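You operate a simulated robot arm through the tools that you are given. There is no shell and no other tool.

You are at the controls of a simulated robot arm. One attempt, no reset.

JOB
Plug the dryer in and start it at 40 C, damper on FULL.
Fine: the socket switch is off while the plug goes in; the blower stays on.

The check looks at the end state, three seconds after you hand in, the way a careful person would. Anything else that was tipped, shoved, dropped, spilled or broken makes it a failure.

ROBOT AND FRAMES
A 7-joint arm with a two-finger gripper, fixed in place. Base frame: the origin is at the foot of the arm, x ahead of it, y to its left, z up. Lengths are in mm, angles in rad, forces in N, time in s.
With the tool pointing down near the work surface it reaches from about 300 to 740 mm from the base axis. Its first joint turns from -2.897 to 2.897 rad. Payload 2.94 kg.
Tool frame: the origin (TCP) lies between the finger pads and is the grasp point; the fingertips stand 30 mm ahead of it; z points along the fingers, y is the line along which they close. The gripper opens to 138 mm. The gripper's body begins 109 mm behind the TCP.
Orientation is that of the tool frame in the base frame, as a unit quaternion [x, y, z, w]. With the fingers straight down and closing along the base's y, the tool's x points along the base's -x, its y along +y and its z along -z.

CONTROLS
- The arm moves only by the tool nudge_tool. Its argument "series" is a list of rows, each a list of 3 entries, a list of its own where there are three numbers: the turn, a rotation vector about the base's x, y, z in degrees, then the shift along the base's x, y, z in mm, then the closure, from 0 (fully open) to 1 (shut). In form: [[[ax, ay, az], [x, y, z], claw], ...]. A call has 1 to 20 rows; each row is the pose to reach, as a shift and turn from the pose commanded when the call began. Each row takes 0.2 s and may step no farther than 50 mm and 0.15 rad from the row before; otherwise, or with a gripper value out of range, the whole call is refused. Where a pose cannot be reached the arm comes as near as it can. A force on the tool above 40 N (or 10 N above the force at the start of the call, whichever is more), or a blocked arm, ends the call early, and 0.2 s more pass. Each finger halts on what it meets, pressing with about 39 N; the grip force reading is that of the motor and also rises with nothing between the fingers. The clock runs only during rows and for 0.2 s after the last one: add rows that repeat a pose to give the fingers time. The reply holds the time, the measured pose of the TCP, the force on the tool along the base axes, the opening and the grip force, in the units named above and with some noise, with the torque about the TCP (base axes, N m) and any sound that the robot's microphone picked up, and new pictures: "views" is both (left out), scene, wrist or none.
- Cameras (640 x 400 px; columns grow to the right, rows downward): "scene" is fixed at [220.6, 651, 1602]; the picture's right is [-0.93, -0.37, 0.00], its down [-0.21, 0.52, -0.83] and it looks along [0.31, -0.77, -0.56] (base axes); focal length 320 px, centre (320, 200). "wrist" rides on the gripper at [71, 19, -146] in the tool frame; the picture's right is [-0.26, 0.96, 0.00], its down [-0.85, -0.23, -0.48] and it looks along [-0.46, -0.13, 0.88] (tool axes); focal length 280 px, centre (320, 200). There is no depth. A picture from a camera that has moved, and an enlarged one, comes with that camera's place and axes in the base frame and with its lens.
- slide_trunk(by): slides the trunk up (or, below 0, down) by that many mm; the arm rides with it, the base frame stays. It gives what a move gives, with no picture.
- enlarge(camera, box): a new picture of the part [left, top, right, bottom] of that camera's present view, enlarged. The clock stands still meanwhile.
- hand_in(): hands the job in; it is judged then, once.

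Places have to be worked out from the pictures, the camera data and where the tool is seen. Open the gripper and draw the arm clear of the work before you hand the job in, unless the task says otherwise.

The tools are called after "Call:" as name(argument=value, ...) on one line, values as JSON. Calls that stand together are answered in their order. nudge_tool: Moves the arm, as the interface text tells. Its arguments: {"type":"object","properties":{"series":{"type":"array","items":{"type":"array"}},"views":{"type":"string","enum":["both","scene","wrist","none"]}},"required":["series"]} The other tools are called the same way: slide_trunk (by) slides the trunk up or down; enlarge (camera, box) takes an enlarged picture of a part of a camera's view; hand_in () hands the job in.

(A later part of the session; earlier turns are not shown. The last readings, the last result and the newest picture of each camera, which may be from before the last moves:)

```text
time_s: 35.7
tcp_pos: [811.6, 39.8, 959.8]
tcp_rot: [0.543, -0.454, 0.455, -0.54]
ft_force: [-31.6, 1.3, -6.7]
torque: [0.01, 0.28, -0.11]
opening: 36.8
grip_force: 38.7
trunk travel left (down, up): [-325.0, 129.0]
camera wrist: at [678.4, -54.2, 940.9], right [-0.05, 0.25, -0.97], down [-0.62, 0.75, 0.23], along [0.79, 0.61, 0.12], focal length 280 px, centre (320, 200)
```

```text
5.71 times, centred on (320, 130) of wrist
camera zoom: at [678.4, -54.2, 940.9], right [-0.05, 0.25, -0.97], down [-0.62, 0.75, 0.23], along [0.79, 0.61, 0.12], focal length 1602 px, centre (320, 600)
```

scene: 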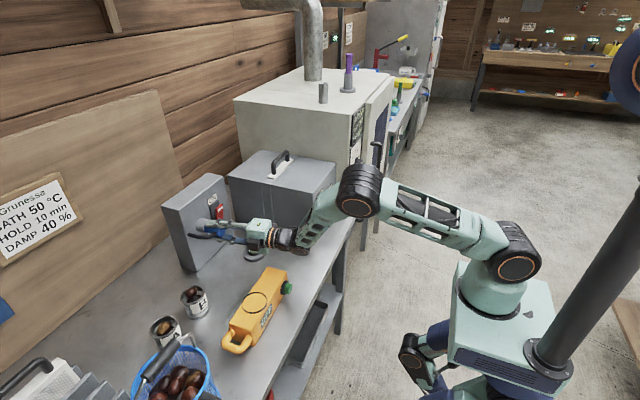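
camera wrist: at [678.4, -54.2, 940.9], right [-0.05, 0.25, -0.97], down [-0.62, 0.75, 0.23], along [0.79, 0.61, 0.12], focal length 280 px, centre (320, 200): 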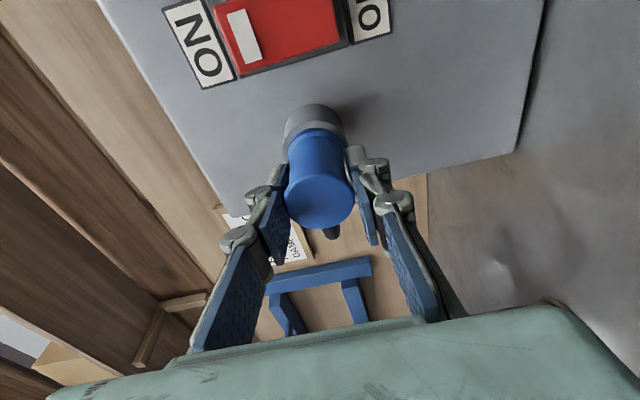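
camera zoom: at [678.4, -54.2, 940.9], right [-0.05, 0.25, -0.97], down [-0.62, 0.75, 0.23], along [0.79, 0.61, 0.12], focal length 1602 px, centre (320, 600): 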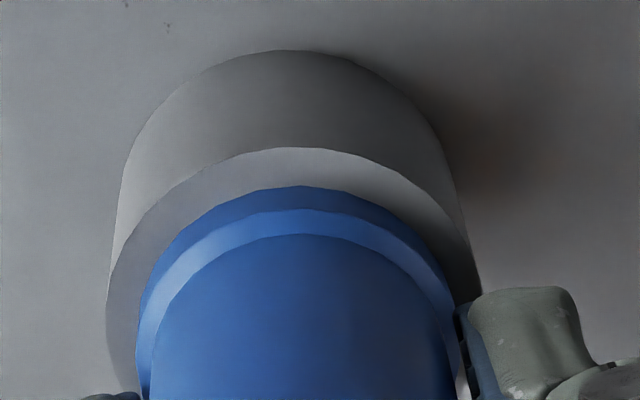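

The shoulder looks flush with the ring, and the earlier ~6° sag fits a loose fit at full depth. I relax, open wide, and back off to look at how the plug sits on its own.

Call:
nudge_tool(series=[[[0, 0, 0], [-2.5, 0, 0], 1], [[0, 0, 0], [-2.5, 0, 0], 0.6], [[0, 0, 0], [-2.5, 0, 0], 0.4], [[0, 0, 0], [-2.5, 0, 0], 0.35], [[0, 0, 0], [-20, 0, 0], 0.35], [[0, 0, 0], [-45, 0, 0], 0.35], [[0, 0, 0], [-75, 0, 0], 0.35], [[0, 0, 0], [-75, 0, 0], 0.35]], views="both")

Call:
enlarge(camera="scene", box=[190, 200, 250, 250])

Call:
enlarge(camera="wrist", box=[250, 60, 430, 240])

```text
time_s: 37.5
tcp_pos: [739.6, 40.0, 961.0]
tcp_rot: [0.542, -0.454, 0.456, -0.541]
ft_force: [-0.1, -0.4, -0.1]
torque: [0.02, 0.01, -0.01]
opening: 90.0
grip_force: 0.1
trunk travel left (down, up): [-325.0, 129.0]
camera wrist: at [606.7, -54.7, 942.0], right [-0.04, 0.25, -0.97], down [-0.62, 0.75, 0.23], along [0.79, 0.61, 0.12], focal length 280 px, centre (320, 200)
```

scene: 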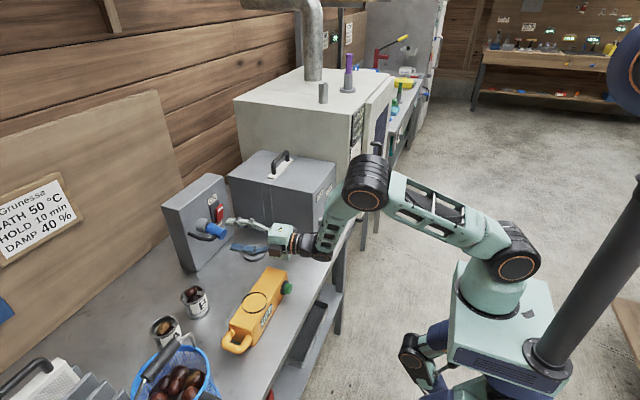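
wrist: 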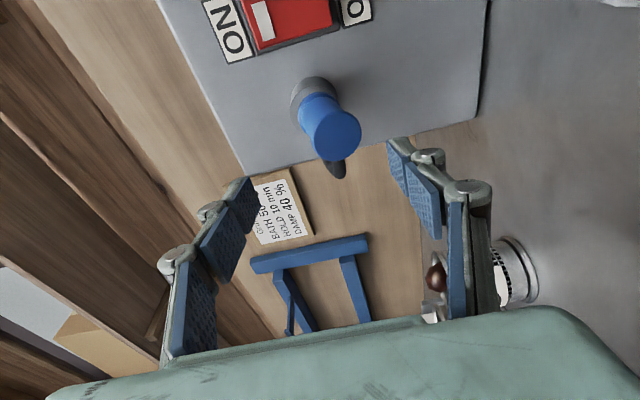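

```text
8.00 times, centred on (220, 225) of scene
camera zoom: at [220.6, 651.0, 1602.0], right [-0.93, -0.37, 0.0], down [-0.21, 0.52, -0.83], along [0.31, -0.77, -0.56], focal length 2562 px, centre (1120, 0)
```

zoom: 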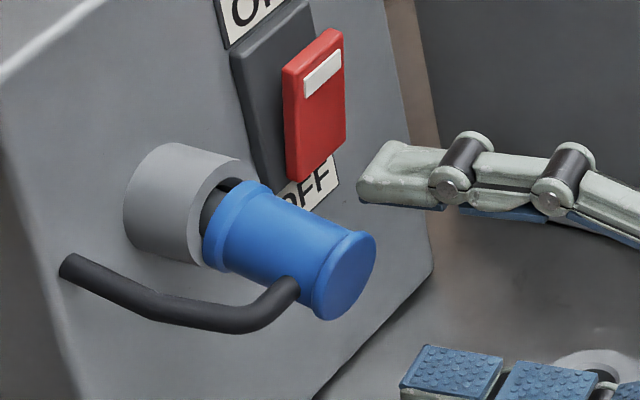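

```text
2.22 times, centred on (340, 150) of wrist
camera zoom: at [606.7, -54.7, 942.0], right [-0.04, 0.25, -0.97], down [-0.62, 0.75, 0.23], along [0.79, 0.61, 0.12], focal length 623 px, centre (276, 311)
```

zoom: 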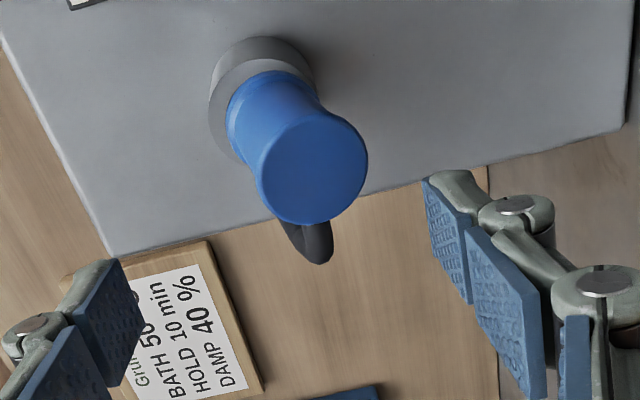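

The plug hangs with its rear about 15 mm low. I zoom in on the gap at the mouth to judge how deep the nose is.

Call:
enlarge(camera="scene", box=[200, 212, 240, 242])

Call:
enlarge(camera="wrist", box=[280, 65, 370, 165])

Call:
enlarge(camera="scene", box=[340, 80, 380, 220])

```text
13.33 times, centred on (220, 227) of scene
camera zoom: at [220.6, 651.0, 1602.0], right [-0.93, -0.37, 0.0], down [-0.21, 0.52, -0.83], along [0.31, -0.77, -0.56], focal length 4271 px, centre (1653, -160)
```

zoom: 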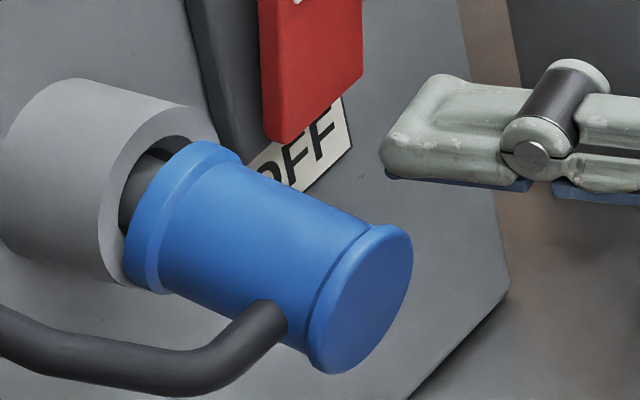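

```text
4.00 times, centred on (325, 115) of wrist
camera zoom: at [606.7, -54.7, 942.0], right [-0.04, 0.25, -0.97], down [-0.62, 0.75, 0.23], along [0.79, 0.61, 0.12], focal length 1122 px, centre (300, 540)
```

zoom: 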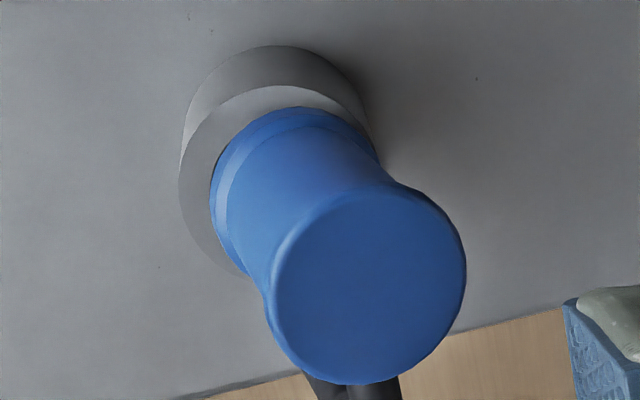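

```text
2.86 times, centred on (360, 150) of scene
camera zoom: at [220.6, 651.0, 1602.0], right [-0.93, -0.37, 0.0], down [-0.21, 0.52, -0.83], along [0.31, -0.77, -0.56], focal length 915 px, centre (206, 343)
```

zoom: 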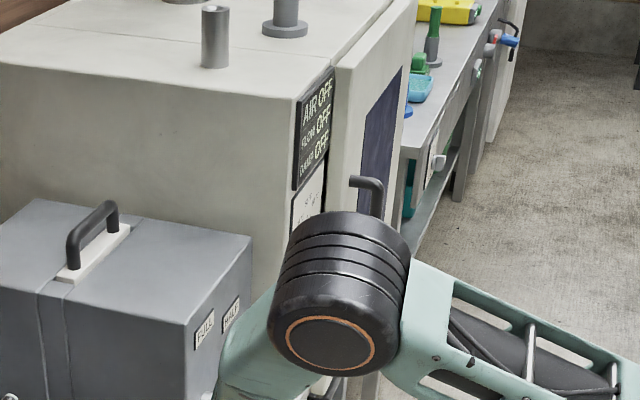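

The nose is in the bore but the loose fit lets it hang. The surest test is electrical: switch on and see whether the dryer's display lights up. I move up and toward the switch, clear of the yellow box, then undo the roll.

Call:
nudge_tool(series=[[[0, 0, 0], [-15, -10, 20], 0.6], [[0, 0, 0], [-25, -25, 45], 1], [[0, 0, 0], [-30, -50, 75], 1], [[0, 0, 0], [-30, -78, 90], 1], [[0, 0, 0], [-30, -78, 90], 1]], views="none")

Call:
nudge_tool(series=[[[8, 0, 0], [0, 0, 0], 1], [[16, 0, 0], [0, 0, 0], 1], [[24, 0, 0], [0, 0, 0], 1], [[32, 0, 0], [0, 0, 0], 1], [[40, 0, 0], [0, 0, 0], 1], [[48, 0, 0], [0, 0, 0], 1], [[56, 0, 0], [0, 0, 0], 1], [[64, 0, 0], [0, 0, 0], 1], [[72, 0, 0], [0, 0, 0], 1], [[80, 0, 0], [0, 0, 0], 1], [[85, 0, 0], [0, 0, 0], 1], [[90, 0, 0], [0, 0, 0], 1], [[90, 0, 0], [0, 0, 0], 1]], views="both")

```text
time_s: 38.7
tcp_pos: [708.7, -38.3, 1052.6]
tcp_rot: [0.543, -0.453, 0.456, -0.541]
ft_force: [0.1, -0.4, 0.2]
torque: [-0.01, 0.01, 0.02]
opening: 0.3
grip_force: 28.0
trunk travel left (down, up): [-325.0, 129.0]
```

```text
time_s: 41.5
tcp_pos: [708.0, -37.6, 1049.9]
tcp_rot: [0.0, 0.643, -0.002, 0.766]
ft_force: [-0.9, -0.5, -0.3]
torque: [0.02, 0.04, 0.02]
opening: 0.1
grip_force: 28.4
trunk travel left (down, up): [-325.0, 129.0]
camera wrist: at [576.2, -17.5, 955.2], right [-0.04, 0.97, 0.26], down [-0.62, -0.23, 0.75], along [0.79, -0.12, 0.61], focal length 280 px, centre (320, 200)
```

scene: 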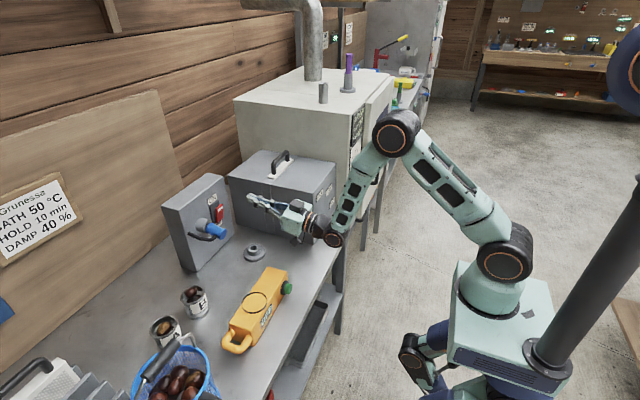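
wrist: 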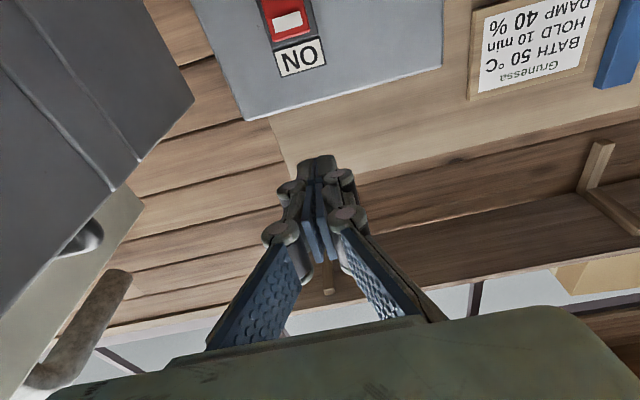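

The orientation is back to normal, pointing up 10°. I pitch to 75° and line up with the upper (ON) half of the rocker.

Call:
nudge_tool(series=[[[0, 6.5, 0], [8, 0, -20], 1], [[0, 13, 0], [16, -1, -40], 1], [[0, 19.5, 0], [24, -2, -60], 1], [[0, 25, 0], [36, -2, -77], 1], [[0, 25, 0], [60, -2, -77], 1], [[0, 25, 0], [90, -2, -77], 1], [[0, 25, 0], [108, -2, -77], 1], [[0, 25, 0], [108, -2, -77], 1]], views="both")

Call:
enlarge(camera="scene", box=[190, 180, 260, 240])

```text
time_s: 43.3
tcp_pos: [817.8, -40.3, 972.2]
tcp_rot: [-0.001, 0.793, -0.002, 0.609]
ft_force: [0.3, 0.5, 0.2]
torque: [0.04, 0.03, 0.04]
opening: 0.1
grip_force: 28.3
trunk travel left (down, up): [-325.0, 129.0]
camera wrist: at [657.0, -20.3, 941.9], right [0.07, 0.97, 0.25], down [-0.24, -0.23, 0.94], along [0.97, -0.12, 0.22], focal length 280 px, centre (320, 200)
```

scene: 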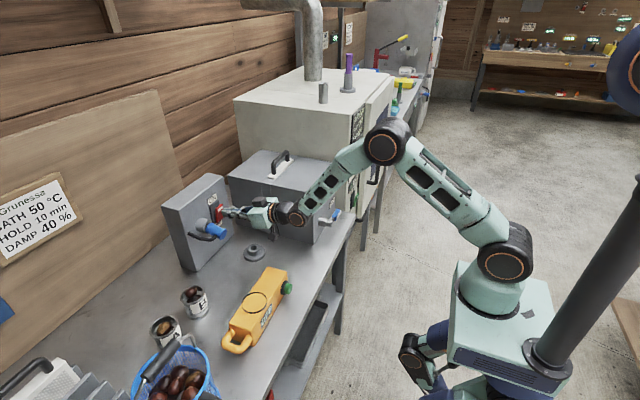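
wrist: 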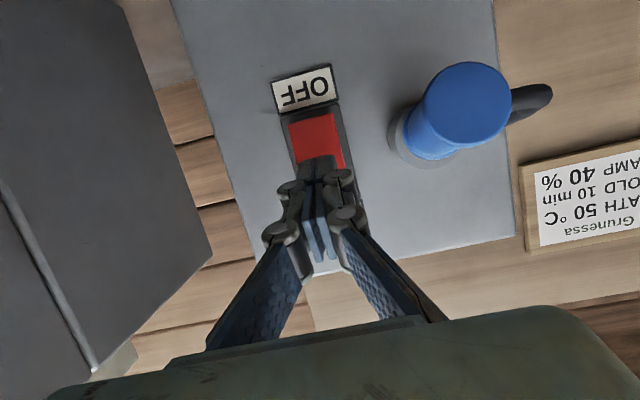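

```text
6.67 times, centred on (225, 210) of scene
camera zoom: at [220.6, 651.0, 1602.0], right [-0.93, -0.37, 0.0], down [-0.21, 0.52, -0.83], along [0.31, -0.77, -0.56], focal length 2135 px, centre (953, 133)
```

zoom: 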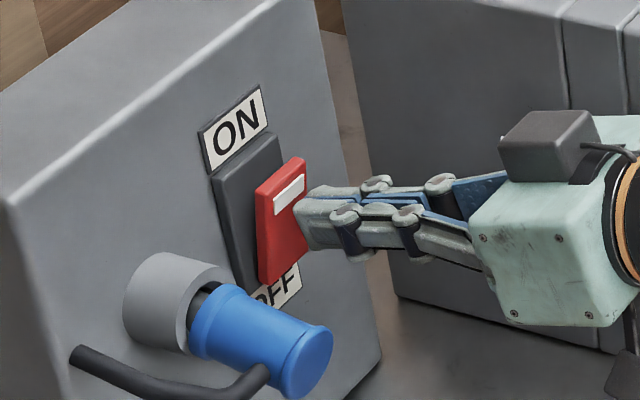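

The tip is aligned with the rocker's upper half, next to the red face. I press the ON end.

Call:
nudge_tool(series=[[[0, 0, 0], [4, 0, 0], 1], [[0, 0, 0], [8, 0, 0], 1], [[0, 0, 0], [12, 0, 0], 1], [[0, 0, 0], [16, 0, 0], 1], [[0, 0, 0], [20, 0, 0], 1]], views="wrist")

Call:
enlarge(camera="scene", box=[190, 180, 260, 240])

Call:
enlarge(camera="scene", box=[340, 80, 380, 220])

```text
time_s: 44.6
tcp_pos: [832.2, -40.4, 973.2]
tcp_rot: [-0.001, 0.795, -0.002, 0.607]
ft_force: [-27.8, 0.8, 9.1]
torque: [0.03, -0.37, 0.02]
opening: 5.8
grip_force: 28.5
trunk travel left (down, up): [-325.0, 129.0]
stopped in row 5: the force on the tool passed its limit at 41 N (the readings are from after the stop); the commanded pose is now the measured one
camera wrist: at [671.9, -20.7, 942.5], right [0.07, 0.97, 0.25], down [-0.24, -0.23, 0.94], along [0.97, -0.12, 0.21], focal length 280 px, centre (320, 200)
```

wrist: 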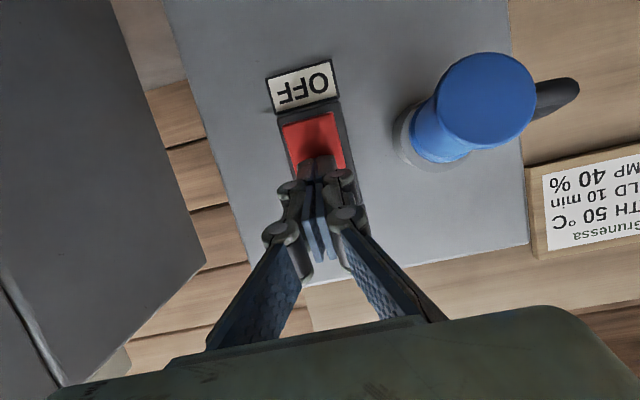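

```text
6.67 times, centred on (225, 210) of scene
camera zoom: at [220.6, 651.0, 1602.0], right [-0.93, -0.37, 0.0], down [-0.21, 0.52, -0.83], along [0.31, -0.77, -0.56], focal length 2135 px, centre (953, 133)
```

zoom: 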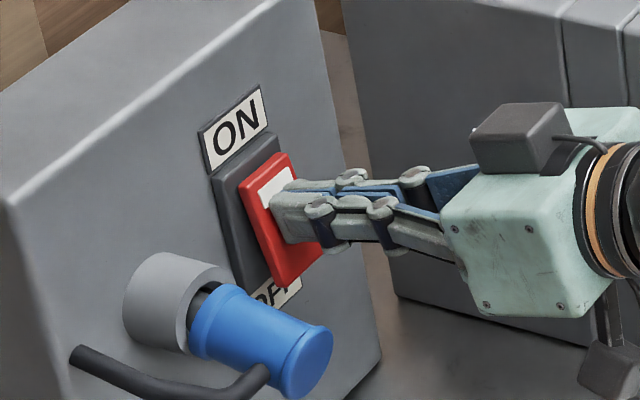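

```text
2.86 times, centred on (360, 150) of scene
camera zoom: at [220.6, 651.0, 1602.0], right [-0.93, -0.37, 0.0], down [-0.21, 0.52, -0.83], along [0.31, -0.77, -0.56], focal length 915 px, centre (206, 343)
```

zoom: 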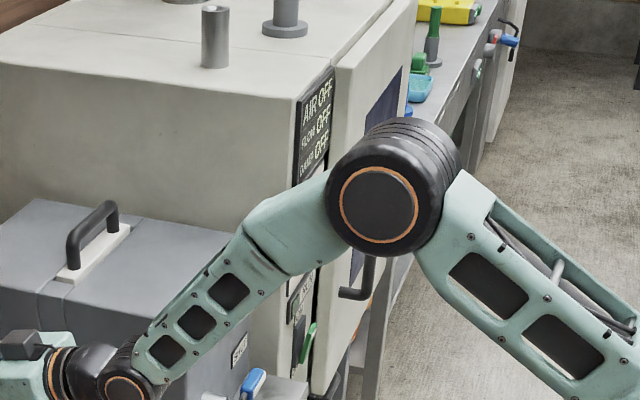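

The rocker's top is now pressed in (ON), but the display still reads OFF. The dryer's own run switch is off too, so this doesn't settle it yet. I back off and look again.

Call:
nudge_tool(series=[[[0, 0, 0], [-15, 0, 5], 1], [[0, 0, 0], [-50, 0, 15], 1], [[0, 0, 0], [-80, 0, 25], 1], [[0, 0, 0], [-80, 0, 25], 1]], views="both")

Call:
enlarge(camera="scene", box=[330, 80, 380, 215])

Call:
enlarge(camera="scene", box=[190, 180, 260, 240])

```text
time_s: 45.6
tcp_pos: [754.6, -41.9, 995.0]
tcp_rot: [-0.002, 0.796, -0.001, 0.606]
ft_force: [0.9, -0.1, -0.9]
torque: [0.03, 0.02, -0.01]
opening: 0.0
grip_force: 28.6
trunk travel left (down, up): [-325.0, 129.0]
camera wrist: at [594.8, -22.2, 965.1], right [0.07, 0.97, 0.25], down [-0.23, -0.23, 0.95], along [0.97, -0.12, 0.21], focal length 280 px, centre (320, 200)
```

scene: 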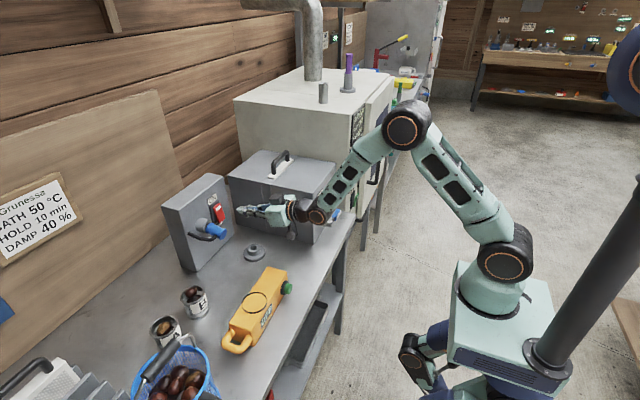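
wrist: 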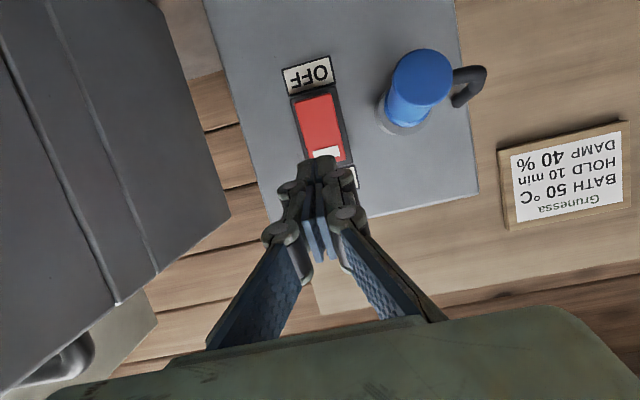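

```text
2.96 times, centred on (355, 148) of scene
camera zoom: at [220.6, 651.0, 1602.0], right [-0.93, -0.37, 0.0], down [-0.21, 0.52, -0.83], along [0.31, -0.77, -0.56], focal length 949 px, centre (216, 356)
```

zoom: 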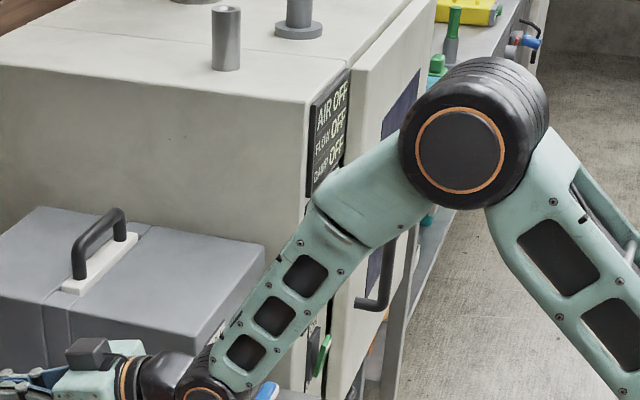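

```text
6.67 times, centred on (225, 210) of scene
camera zoom: at [220.6, 651.0, 1602.0], right [-0.93, -0.37, 0.0], down [-0.21, 0.52, -0.83], along [0.31, -0.77, -0.56], focal length 2135 px, centre (953, 133)
```

zoom: 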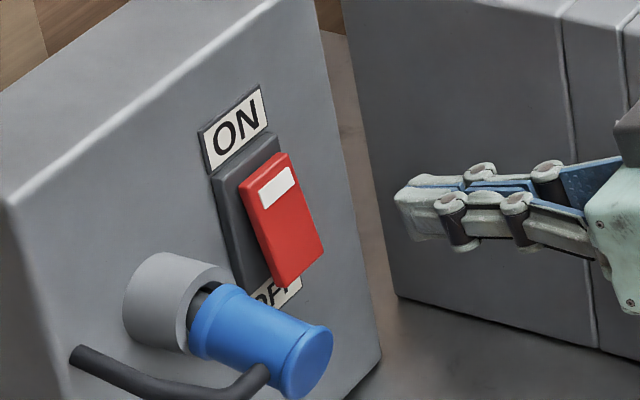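

The switch is ON now and the plug hangs in the socket. I'll confirm power once the dryer's own controls are set. Next is the damper lever, so I fold the tool back toward tool-down, away from the bench, and move in front of the damper box.

Call:
nudge_tool(series=[[[0, 8, 0], [-25, 0, 15], 1], [[0, 16, 0], [-50, 0, 30], 1], [[0, 24, 0], [-75, 0, 45], 1], [[0, 32, 0], [-100, 0, 60], 1], [[0, 40, 0], [-130, -5, 75], 1], [[0, 48, 0], [-165, -15, 85], 1], [[0, 54, 0], [-200, -30, 85], 1], [[0, 54, 0], [-240, -60, 85], 1], [[0, 54, 0], [-275, -95, 85], 1], [[0, 54, 0], [-290, -140, 85], 1], [[0, 54, 0], [-295, -185, 75], 1], [[0, 54, 0], [-295, -230, 60], 1], [[0, 54, 0], [-295, -240, 45], 1], [[0, 54, 0], [-295, -240, 45], 1]], views="both")

```text
time_s: 48.6
tcp_pos: [458.8, -281.3, 1040.2]
tcp_rot: [-0.002, 0.984, -0.002, 0.178]
ft_force: [0.0, 0.0, -0.3]
torque: [0.01, 0.04, -0.01]
opening: 0.0
grip_force: 28.3
trunk travel left (down, up): [-325.0, 129.0]
camera wrist: at [341.0, -261.7, 1150.8], right [0.24, 0.97, 0.09], down [0.63, -0.23, 0.74], along [0.74, -0.12, -0.66], focal length 280 px, centre (320, 200)
```

scene: 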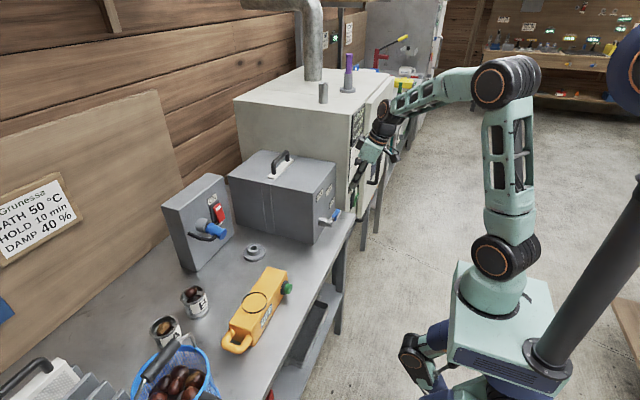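
wrist: 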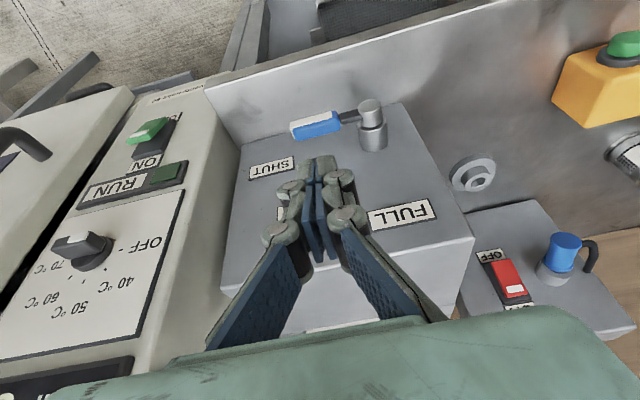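

I now have a good view of the lever and the dryer panel, so I enlarge both.

Call:
enlarge(camera="wrist", box=[230, 80, 430, 240])

Call:
enlarge(camera="wrist", box=[0, 80, 240, 400])

Call:
enlarge(camera="scene", box=[300, 180, 360, 250])

```text
2.50 times, centred on (330, 160) of wrist
camera zoom: at [341.0, -261.7, 1150.8], right [0.24, 0.97, 0.09], down [0.63, -0.23, 0.74], along [0.74, -0.12, -0.66], focal length 701 px, centre (295, 300)
```

zoom: 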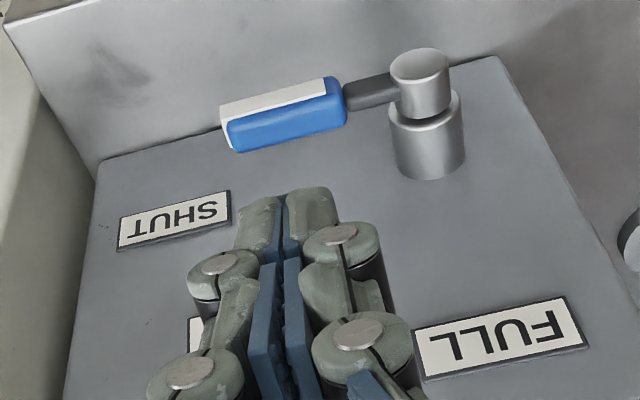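

```text
1.25 times, centred on (120, 240) of wrist
camera zoom: at [341.0, -261.7, 1150.8], right [0.24, 0.97, 0.09], down [0.63, -0.23, 0.74], along [0.74, -0.12, -0.66], focal length 350 px, centre (570, 150)
```

zoom: 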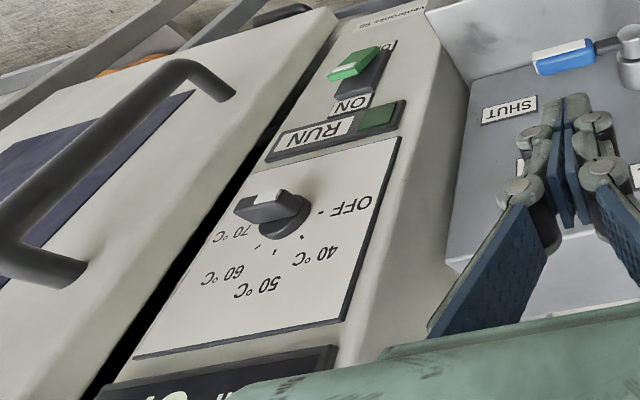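

```text
5.71 times, centred on (330, 215) of scene
camera zoom: at [220.6, 651.0, 1602.0], right [-0.93, -0.37, 0.0], down [-0.21, 0.52, -0.83], along [0.31, -0.77, -0.56], focal length 1830 px, centre (263, 114)
```

zoom: 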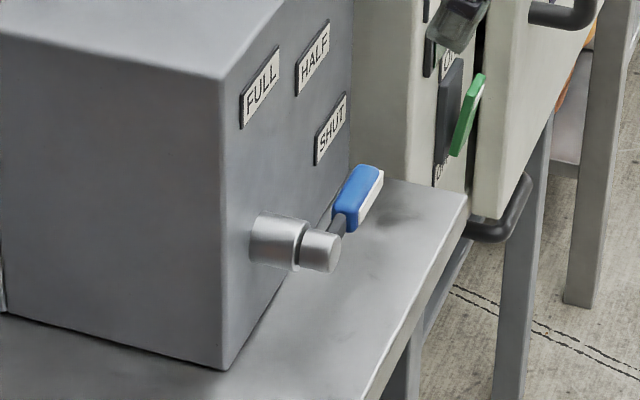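

I put the lever pivot at (y -221, z 871) and its blue handle at (530,-287,869), pointing sideways at SHUT. FULL is straight up. I raise the trunk 60 mm for elbow room, then lower the tool in front of the bench and pitch it horizontal below the handle.

Call:
slide_trunk(by=60)

Call:
nudge_tool(series=[[[0, 0, 0], [-4, -3, -45], 1], [[0, 0, 0], [-4, -3, -90], 1], [[0, 0, 0], [-4, -3, -135], 1], [[0, 0, 0], [-4, -3, -180], 1], [[0, 0, 0], [-4, -3, -225], 1], [[0, -8, 0], [-4, -3, -235], 1], [[0, -16, 0], [-4, -3, -240], 1], [[0, -24, 0], [-4, -3, -240], 1], [[0, -32, 0], [-4, -3, -240], 1], [[0, -40, 0], [-4, -3, -240], 1], [[0, -48, 0], [-4, -3, -240], 1], [[0, -56, 0], [-4, -3, -240], 1], [[0, -64, 0], [-4, -3, -240], 1], [[0, -64, 0], [-4, -3, -240], 1]], views="both")

```text
time_s: 49.6
tcp_pos: [459.0, -281.1, 1099.9]
tcp_rot: [-0.002, 0.984, -0.001, 0.178]
ft_force: [-0.1, 0.9, -0.1]
torque: [0.02, 0.0, 0.02]
opening: 0.2
grip_force: 28.1
trunk travel left (down, up): [-385.0, 69.0]
```

```text
time_s: 52.6
tcp_pos: [455.4, -283.6, 859.5]
tcp_rot: [-0.003, 0.763, -0.001, 0.646]
ft_force: [-0.5, -0.7, 1.9]
torque: [0.02, 0.03, -0.01]
opening: 0.0
grip_force: 28.4
out of reach, approached as far as the arm can: row 13, 14
trunk travel left (down, up): [-385.0, 69.0]
camera wrist: at [299.0, -264.5, 812.9], right [0.04, 0.97, 0.25], down [-0.33, -0.23, 0.92], along [0.94, -0.12, 0.31], focal length 280 px, centre (320, 200)
```

scene: 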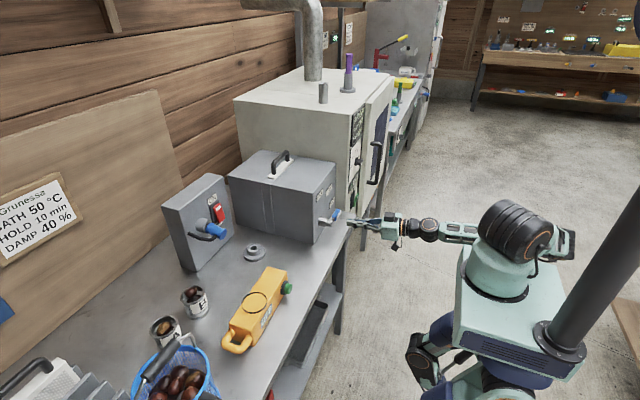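
wrist: 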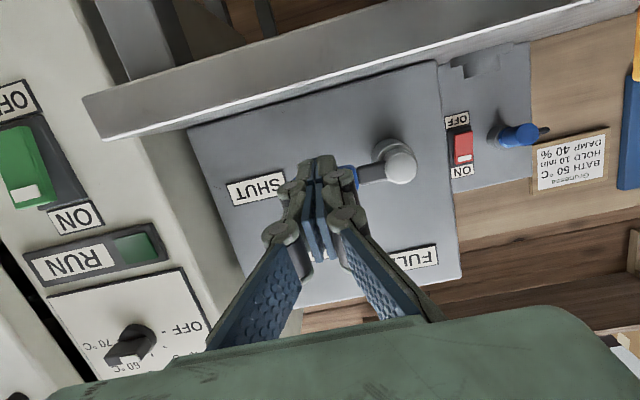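

The tool is at 80° tilt just in front of the bench. I lower a little and slide forward so the closed fingers pass under the blue handle.

Call:
nudge_tool(series=[[[0, 0, 0], [0, -2, -10], 1], [[0, 0, 0], [15, -2, -18], 1], [[0, 0, 0], [40, -2, -18], 1], [[0, 0, 0], [60, -2, -18], 1], [[0, 0, 0], [68, -2, -18], 1], [[0, 0, 0], [68, -2, -18], 1]], views="both")

Call:
enlarge(camera="scene", box=[300, 180, 380, 250])

Call:
enlarge(camera="wrist", box=[230, 80, 430, 260])

```text
time_s: 54.0
tcp_pos: [513.6, -306.2, 846.0]
tcp_rot: [-0.006, 0.764, 0.004, 0.645]
ft_force: [-0.5, 0.0, -0.7]
torque: [0.01, 0.0, 0.06]
opening: 0.0
grip_force: 28.4
out of reach, approached as far as the arm can: row 1, 2, 3, 4, 5
trunk travel left (down, up): [-385.0, 69.0]
camera wrist: at [356.2, -289.1, 800.4], right [0.03, 0.97, 0.26], down [-0.32, -0.23, 0.92], along [0.95, -0.11, 0.31], focal length 280 px, centre (320, 200)
```

scene: 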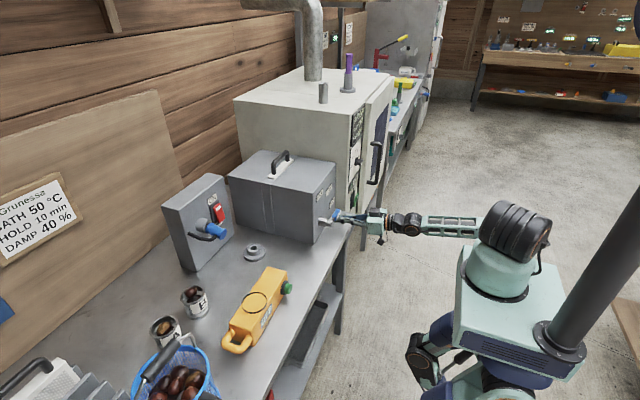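
wrist: 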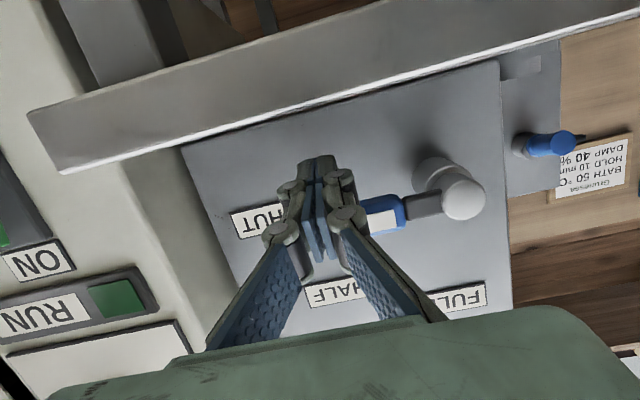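

```text
5.71 times, centred on (340, 215) of scene
camera zoom: at [220.6, 651.0, 1602.0], right [-0.93, -0.37, 0.0], down [-0.21, 0.52, -0.83], along [0.31, -0.77, -0.56], focal length 1830 px, centre (206, 114)
```

zoom: 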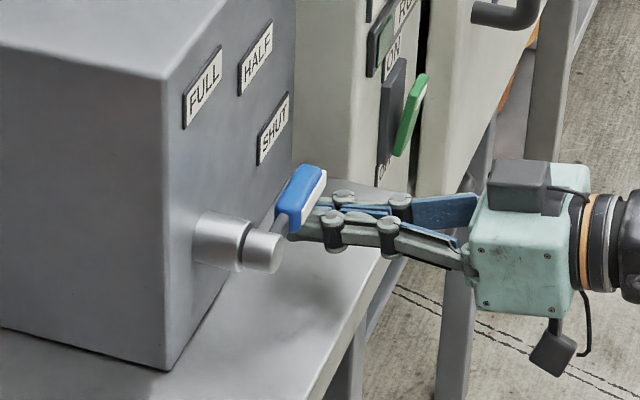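

```text
2.22 times, centred on (330, 170) of wrist
camera zoom: at [356.2, -289.1, 800.4], right [0.03, 0.97, 0.26], down [-0.32, -0.23, 0.92], along [0.95, -0.11, 0.31], focal length 623 px, centre (298, 267)
```

zoom: 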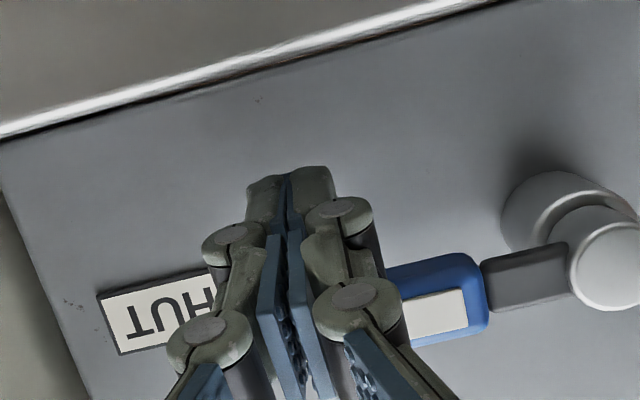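

The arm folded its elbow out sideways and is running out of reach here. With the trunk lower and the hand yawed slightly, the elbow-up posture should reach better. I retreat the way I came, back to a tool-down pose above the bench edge.

Call:
nudge_tool(series=[[[0, 0, 0], [-20, 0, 0], 1], [[0, 0, 0], [-45, 0, 8], 1], [[0, 0, 0], [-68, 0, 18], 1], [[0, 8, 0], [-68, 0, 18], 1], [[0, 16, 0], [-68, 0, 18], 1], [[0, 24, 0], [-68, 0, 18], 1], [[0, 32, 0], [-68, 0, 18], 1], [[0, 40, 0], [-68, 0, 20], 1], [[0, 48, 0], [-68, 0, 35], 1], [[0, 56, 0], [-68, 0, 60], 1], [[0, 64, 0], [-68, 0, 90], 1], [[0, 64, 0], [-68, 0, 130], 1], [[0, 64, 0], [-68, 0, 175], 1], [[0, 64, 0], [-68, 0, 220], 1], [[0, 64, 0], [-68, 0, 255], 1], [[0, 64, 0], [-68, 0, 255], 1]], views="scene")

```text
time_s: 57.5
tcp_pos: [453.9, -287.2, 1096.7]
tcp_rot: [-0.002, 0.99, -0.001, 0.144]
ft_force: [-0.1, -0.6, -0.2]
torque: [-0.02, 0.01, 0.01]
opening: 0.2
grip_force: 28.4
out of reach, approached as far as the arm can: row 1, 2
trunk travel left (down, up): [-385.0, 69.0]
```

scene: 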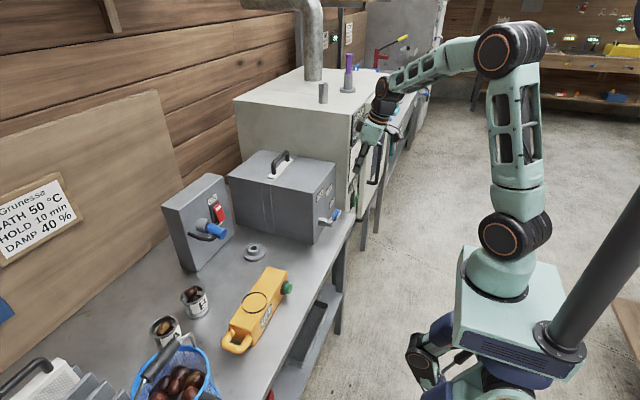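

The arm is back in the elbow-up posture, with the tool in free air in front of the bench. I lower the trunk 200 mm, which takes the TCP to about z 897.

Call:
slide_trunk(by=-200)

```text
time_s: 59.6
tcp_pos: [455.2, -287.3, 897.2]
tcp_rot: [-0.001, 0.99, -0.002, 0.144]
ft_force: [0.0, -0.1, -1.1]
torque: [-0.01, -0.03, 0.03]
opening: 0.1
grip_force: 28.1
trunk travel left (down, up): [-185.0, 269.0]
```

Now I yaw the hand 15° so the wrist sits farther out to the right, then pitch it nearly horizontal in front of the lever.

Call:
nudge_tool(series=[[[0, 0, 7.5], [0, -8, 0], 1], [[0, 0, 15], [-5, -15, -5], 1], [[0, 0, 15], [-5, -15, -5], 1]], views="none")

Call:
nudge_tool(series=[[[2, -7.45, 0], [0, 0, -5], 1], [[4, -14.9, 0], [0, 0, -10], 1], [[6, -22.4, 0], [0, 0, -15], 1], [[8, -29.8, 0], [0, 0, -20], 1], [[10, -37.3, 0], [0, 0, -22], 1], [[12, -44.7, 0], [0, 0, -24], 1], [[14, -52.2, 0], [0, 0, -26], 1], [[16, -59.6, 0], [0, 0, -28], 1], [[17.6, -65.7, 0], [0, 0, -30], 1], [[17.6, -65.7, 0], [0, 0, -30], 1]], views="both")

```text
time_s: 60.4
tcp_pos: [450.4, -303.0, 891.0]
tcp_rot: [-0.131, 0.981, 0.018, 0.142]
ft_force: [-0.7, 0.2, -0.1]
torque: [0.04, -0.01, 0.01]
opening: 0.1
grip_force: 28.5
trunk travel left (down, up): [-185.0, 269.0]
```

```text
time_s: 62.6
tcp_pos: [450.0, -303.5, 862.8]
tcp_rot: [-0.097, 0.733, 0.085, 0.668]
ft_force: [1.1, 0.5, -0.3]
torque: [0.02, 0.01, 0.0]
opening: 0.0
grip_force: 28.0
trunk travel left (down, up): [-185.0, 269.0]
camera wrist: at [297.0, -323.1, 804.3], right [-0.23, 0.94, 0.26], down [-0.32, -0.32, 0.89], along [0.92, 0.12, 0.38], focal length 280 px, centre (320, 200)
```

scene: 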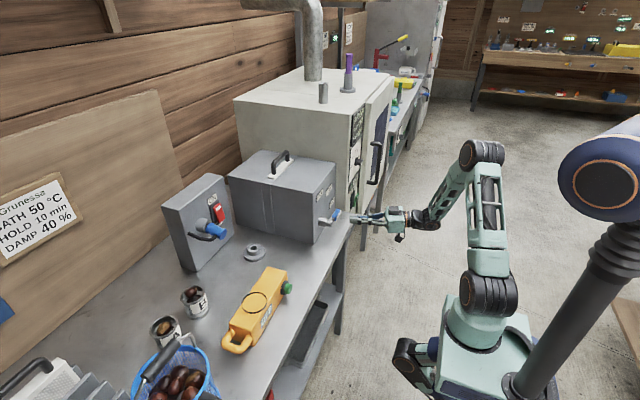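
wrist: 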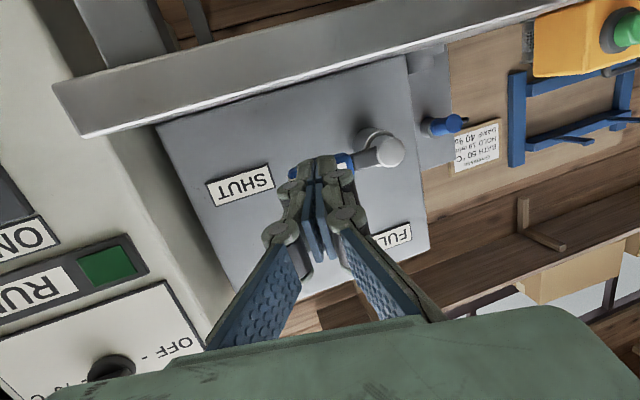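

The arm is in a comfortable elbow-up posture and reached the pose. I lower to z≈843 and slide forward beneath the handle.

Call:
nudge_tool(series=[[[0, 0, 0], [0, 2, -12], 1], [[0, 0, 0], [10, 5, -20], 1], [[0, 0, 0], [35, 10, -20], 1], [[0, 0, 0], [58, 14, -20], 1], [[0, 0, 0], [70, 16, -20], 1], [[0, 0, 0], [70, 16, -20], 1]], views="both")

Call:
enlarge(camera="scene", box=[300, 180, 380, 250])

Call:
enlarge(camera="wrist", box=[230, 80, 430, 260])

```text
time_s: 64.0
tcp_pos: [520.5, -285.5, 839.7]
tcp_rot: [-0.098, 0.734, 0.086, 0.667]
ft_force: [0.2, 0.4, -0.6]
torque: [0.01, 0.04, 0.02]
opening: 0.2
grip_force: 28.4
trunk travel left (down, up): [-185.0, 269.0]
camera wrist: at [367.8, -306.0, 782.6], right [-0.23, 0.94, 0.26], down [-0.32, -0.32, 0.89], along [0.92, 0.12, 0.37], focal length 280 px, centre (320, 200)
```

scene: 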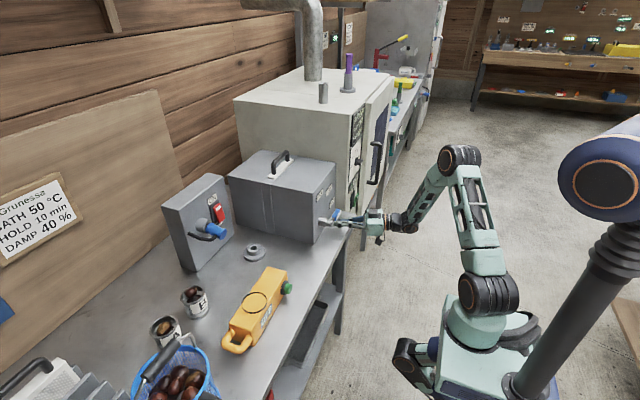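
wrist: 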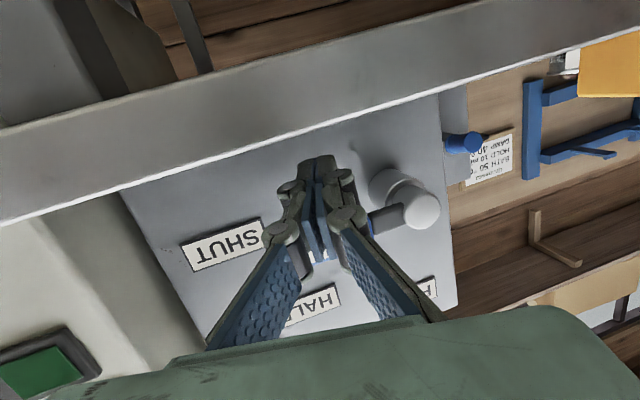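

```text
5.71 times, centred on (340, 215) of scene
camera zoom: at [220.6, 651.0, 1602.0], right [-0.93, -0.37, 0.0], down [-0.21, 0.52, -0.83], along [0.31, -0.77, -0.56], focal length 1830 px, centre (206, 114)
```

zoom: 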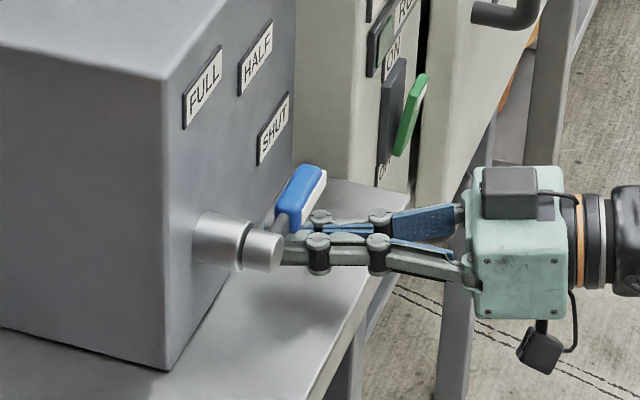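

```text
2.22 times, centred on (330, 170) of wrist
camera zoom: at [367.8, -306.0, 782.6], right [-0.23, 0.94, 0.26], down [-0.32, -0.32, 0.89], along [0.92, 0.12, 0.37], focal length 623 px, centre (298, 267)
```

zoom: 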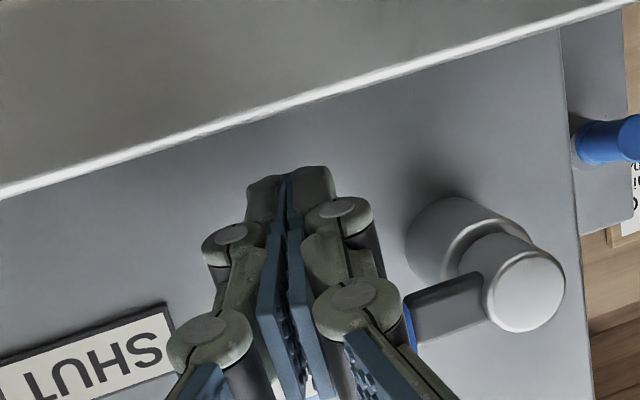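

The fingers are under the handle, which is hidden behind them. I push it up along an arc around the pivot, halfway first.

Call:
nudge_tool(series=[[[0, 0, 0], [0, 1, 6], 1], [[0, 0, 0], [0, 1, 12], 1], [[0, 0, 0], [0, -0.5, 20], 1], [[0, 0, 0], [0, -1.6, 28], 1], [[0, 0, 0], [0, -1, 36.5], 1], [[0, 0, 0], [0, 0, 45], 1], [[0, 0, 0], [0, 3, 53], 1], [[0, 0, 0], [0, 5.8, 61], 1]], views="both")

Call:
enlarge(camera="scene", box=[300, 180, 380, 250])

```text
time_s: 65.8
tcp_pos: [519.1, -281.0, 901.9]
tcp_rot: [-0.098, 0.733, 0.086, 0.667]
ft_force: [0.3, -0.3, -1.3]
torque: [0.01, 0.0, 0.02]
opening: 0.0
grip_force: 28.7
trunk travel left (down, up): [-185.0, 269.0]
camera wrist: at [367.4, -300.2, 844.6], right [-0.23, 0.94, 0.26], down [-0.32, -0.32, 0.89], along [0.92, 0.12, 0.38], focal length 280 px, centre (320, 200)
```

scene: 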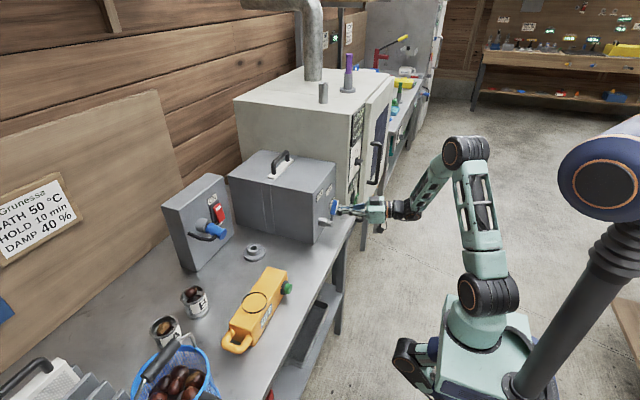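
wrist: 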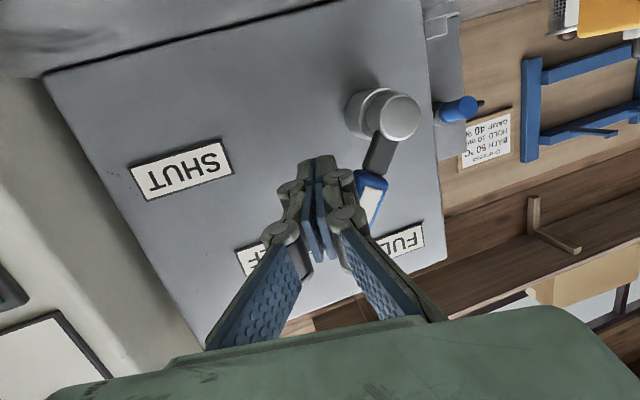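

```text
5.71 times, centred on (340, 215) of scene
camera zoom: at [220.6, 651.0, 1602.0], right [-0.93, -0.37, 0.0], down [-0.21, 0.52, -0.83], along [0.31, -0.77, -0.56], focal length 1830 px, centre (206, 114)
```

zoom: 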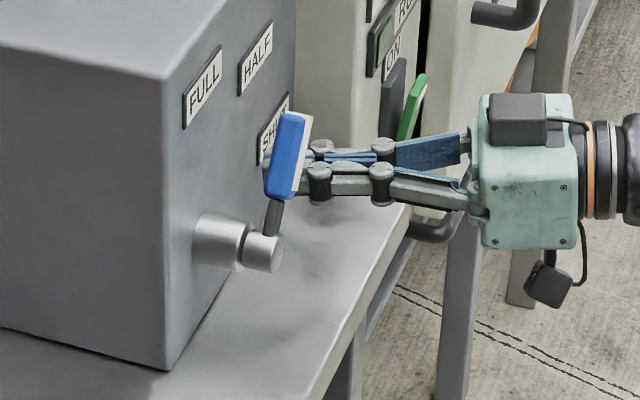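

The lever is up at about 60° with almost no resistance. I carry on around the arc toward vertical in small steps.

Call:
nudge_tool(series=[[[0, 0, 0], [0, 4.5, 7], 1], [[0, 0, 0], [0, 9.7, 14], 1], [[0, 0, 0], [0, 16, 20], 1], [[0, 0, 0], [0, 20, 23], 1]], views="both")

Call:
enlarge(camera="scene", box=[300, 180, 380, 250])

Call:
enlarge(camera="wrist", box=[230, 60, 450, 260])

```text
time_s: 66.8
tcp_pos: [519.9, -260.2, 925.1]
tcp_rot: [-0.097, 0.733, 0.086, 0.667]
ft_force: [0.3, -1.1, -1.0]
torque: [0.02, 0.01, -0.03]
opening: 0.1
grip_force: 28.4
trunk travel left (down, up): [-185.0, 269.0]
camera wrist: at [367.9, -280.8, 868.3], right [-0.23, 0.94, 0.26], down [-0.32, -0.32, 0.89], along [0.92, 0.12, 0.37], focal length 280 px, centre (320, 200)
```

scene: 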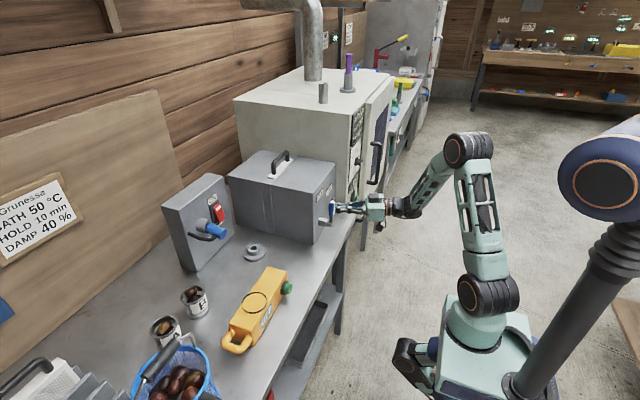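
wrist: 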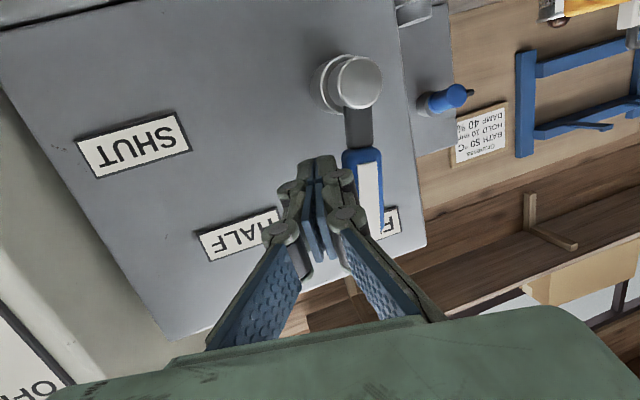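

```text
5.71 times, centred on (340, 215) of scene
camera zoom: at [220.6, 651.0, 1602.0], right [-0.93, -0.37, 0.0], down [-0.21, 0.52, -0.83], along [0.31, -0.77, -0.56], focal length 1830 px, centre (206, 114)
```

zoom: 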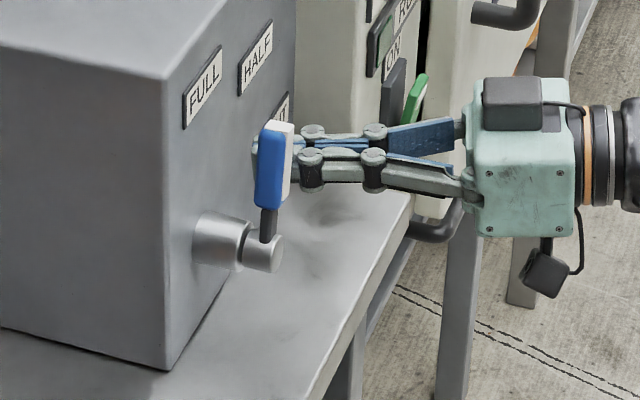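

```text
2.00 times, centred on (340, 160) of wrist
camera zoom: at [367.9, -280.8, 868.3], right [-0.23, 0.94, 0.26], down [-0.32, -0.32, 0.89], along [0.92, 0.12, 0.37], focal length 561 px, centre (280, 280)
```

zoom: 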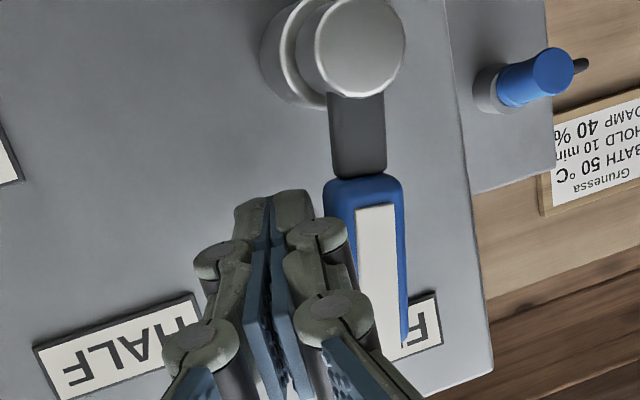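

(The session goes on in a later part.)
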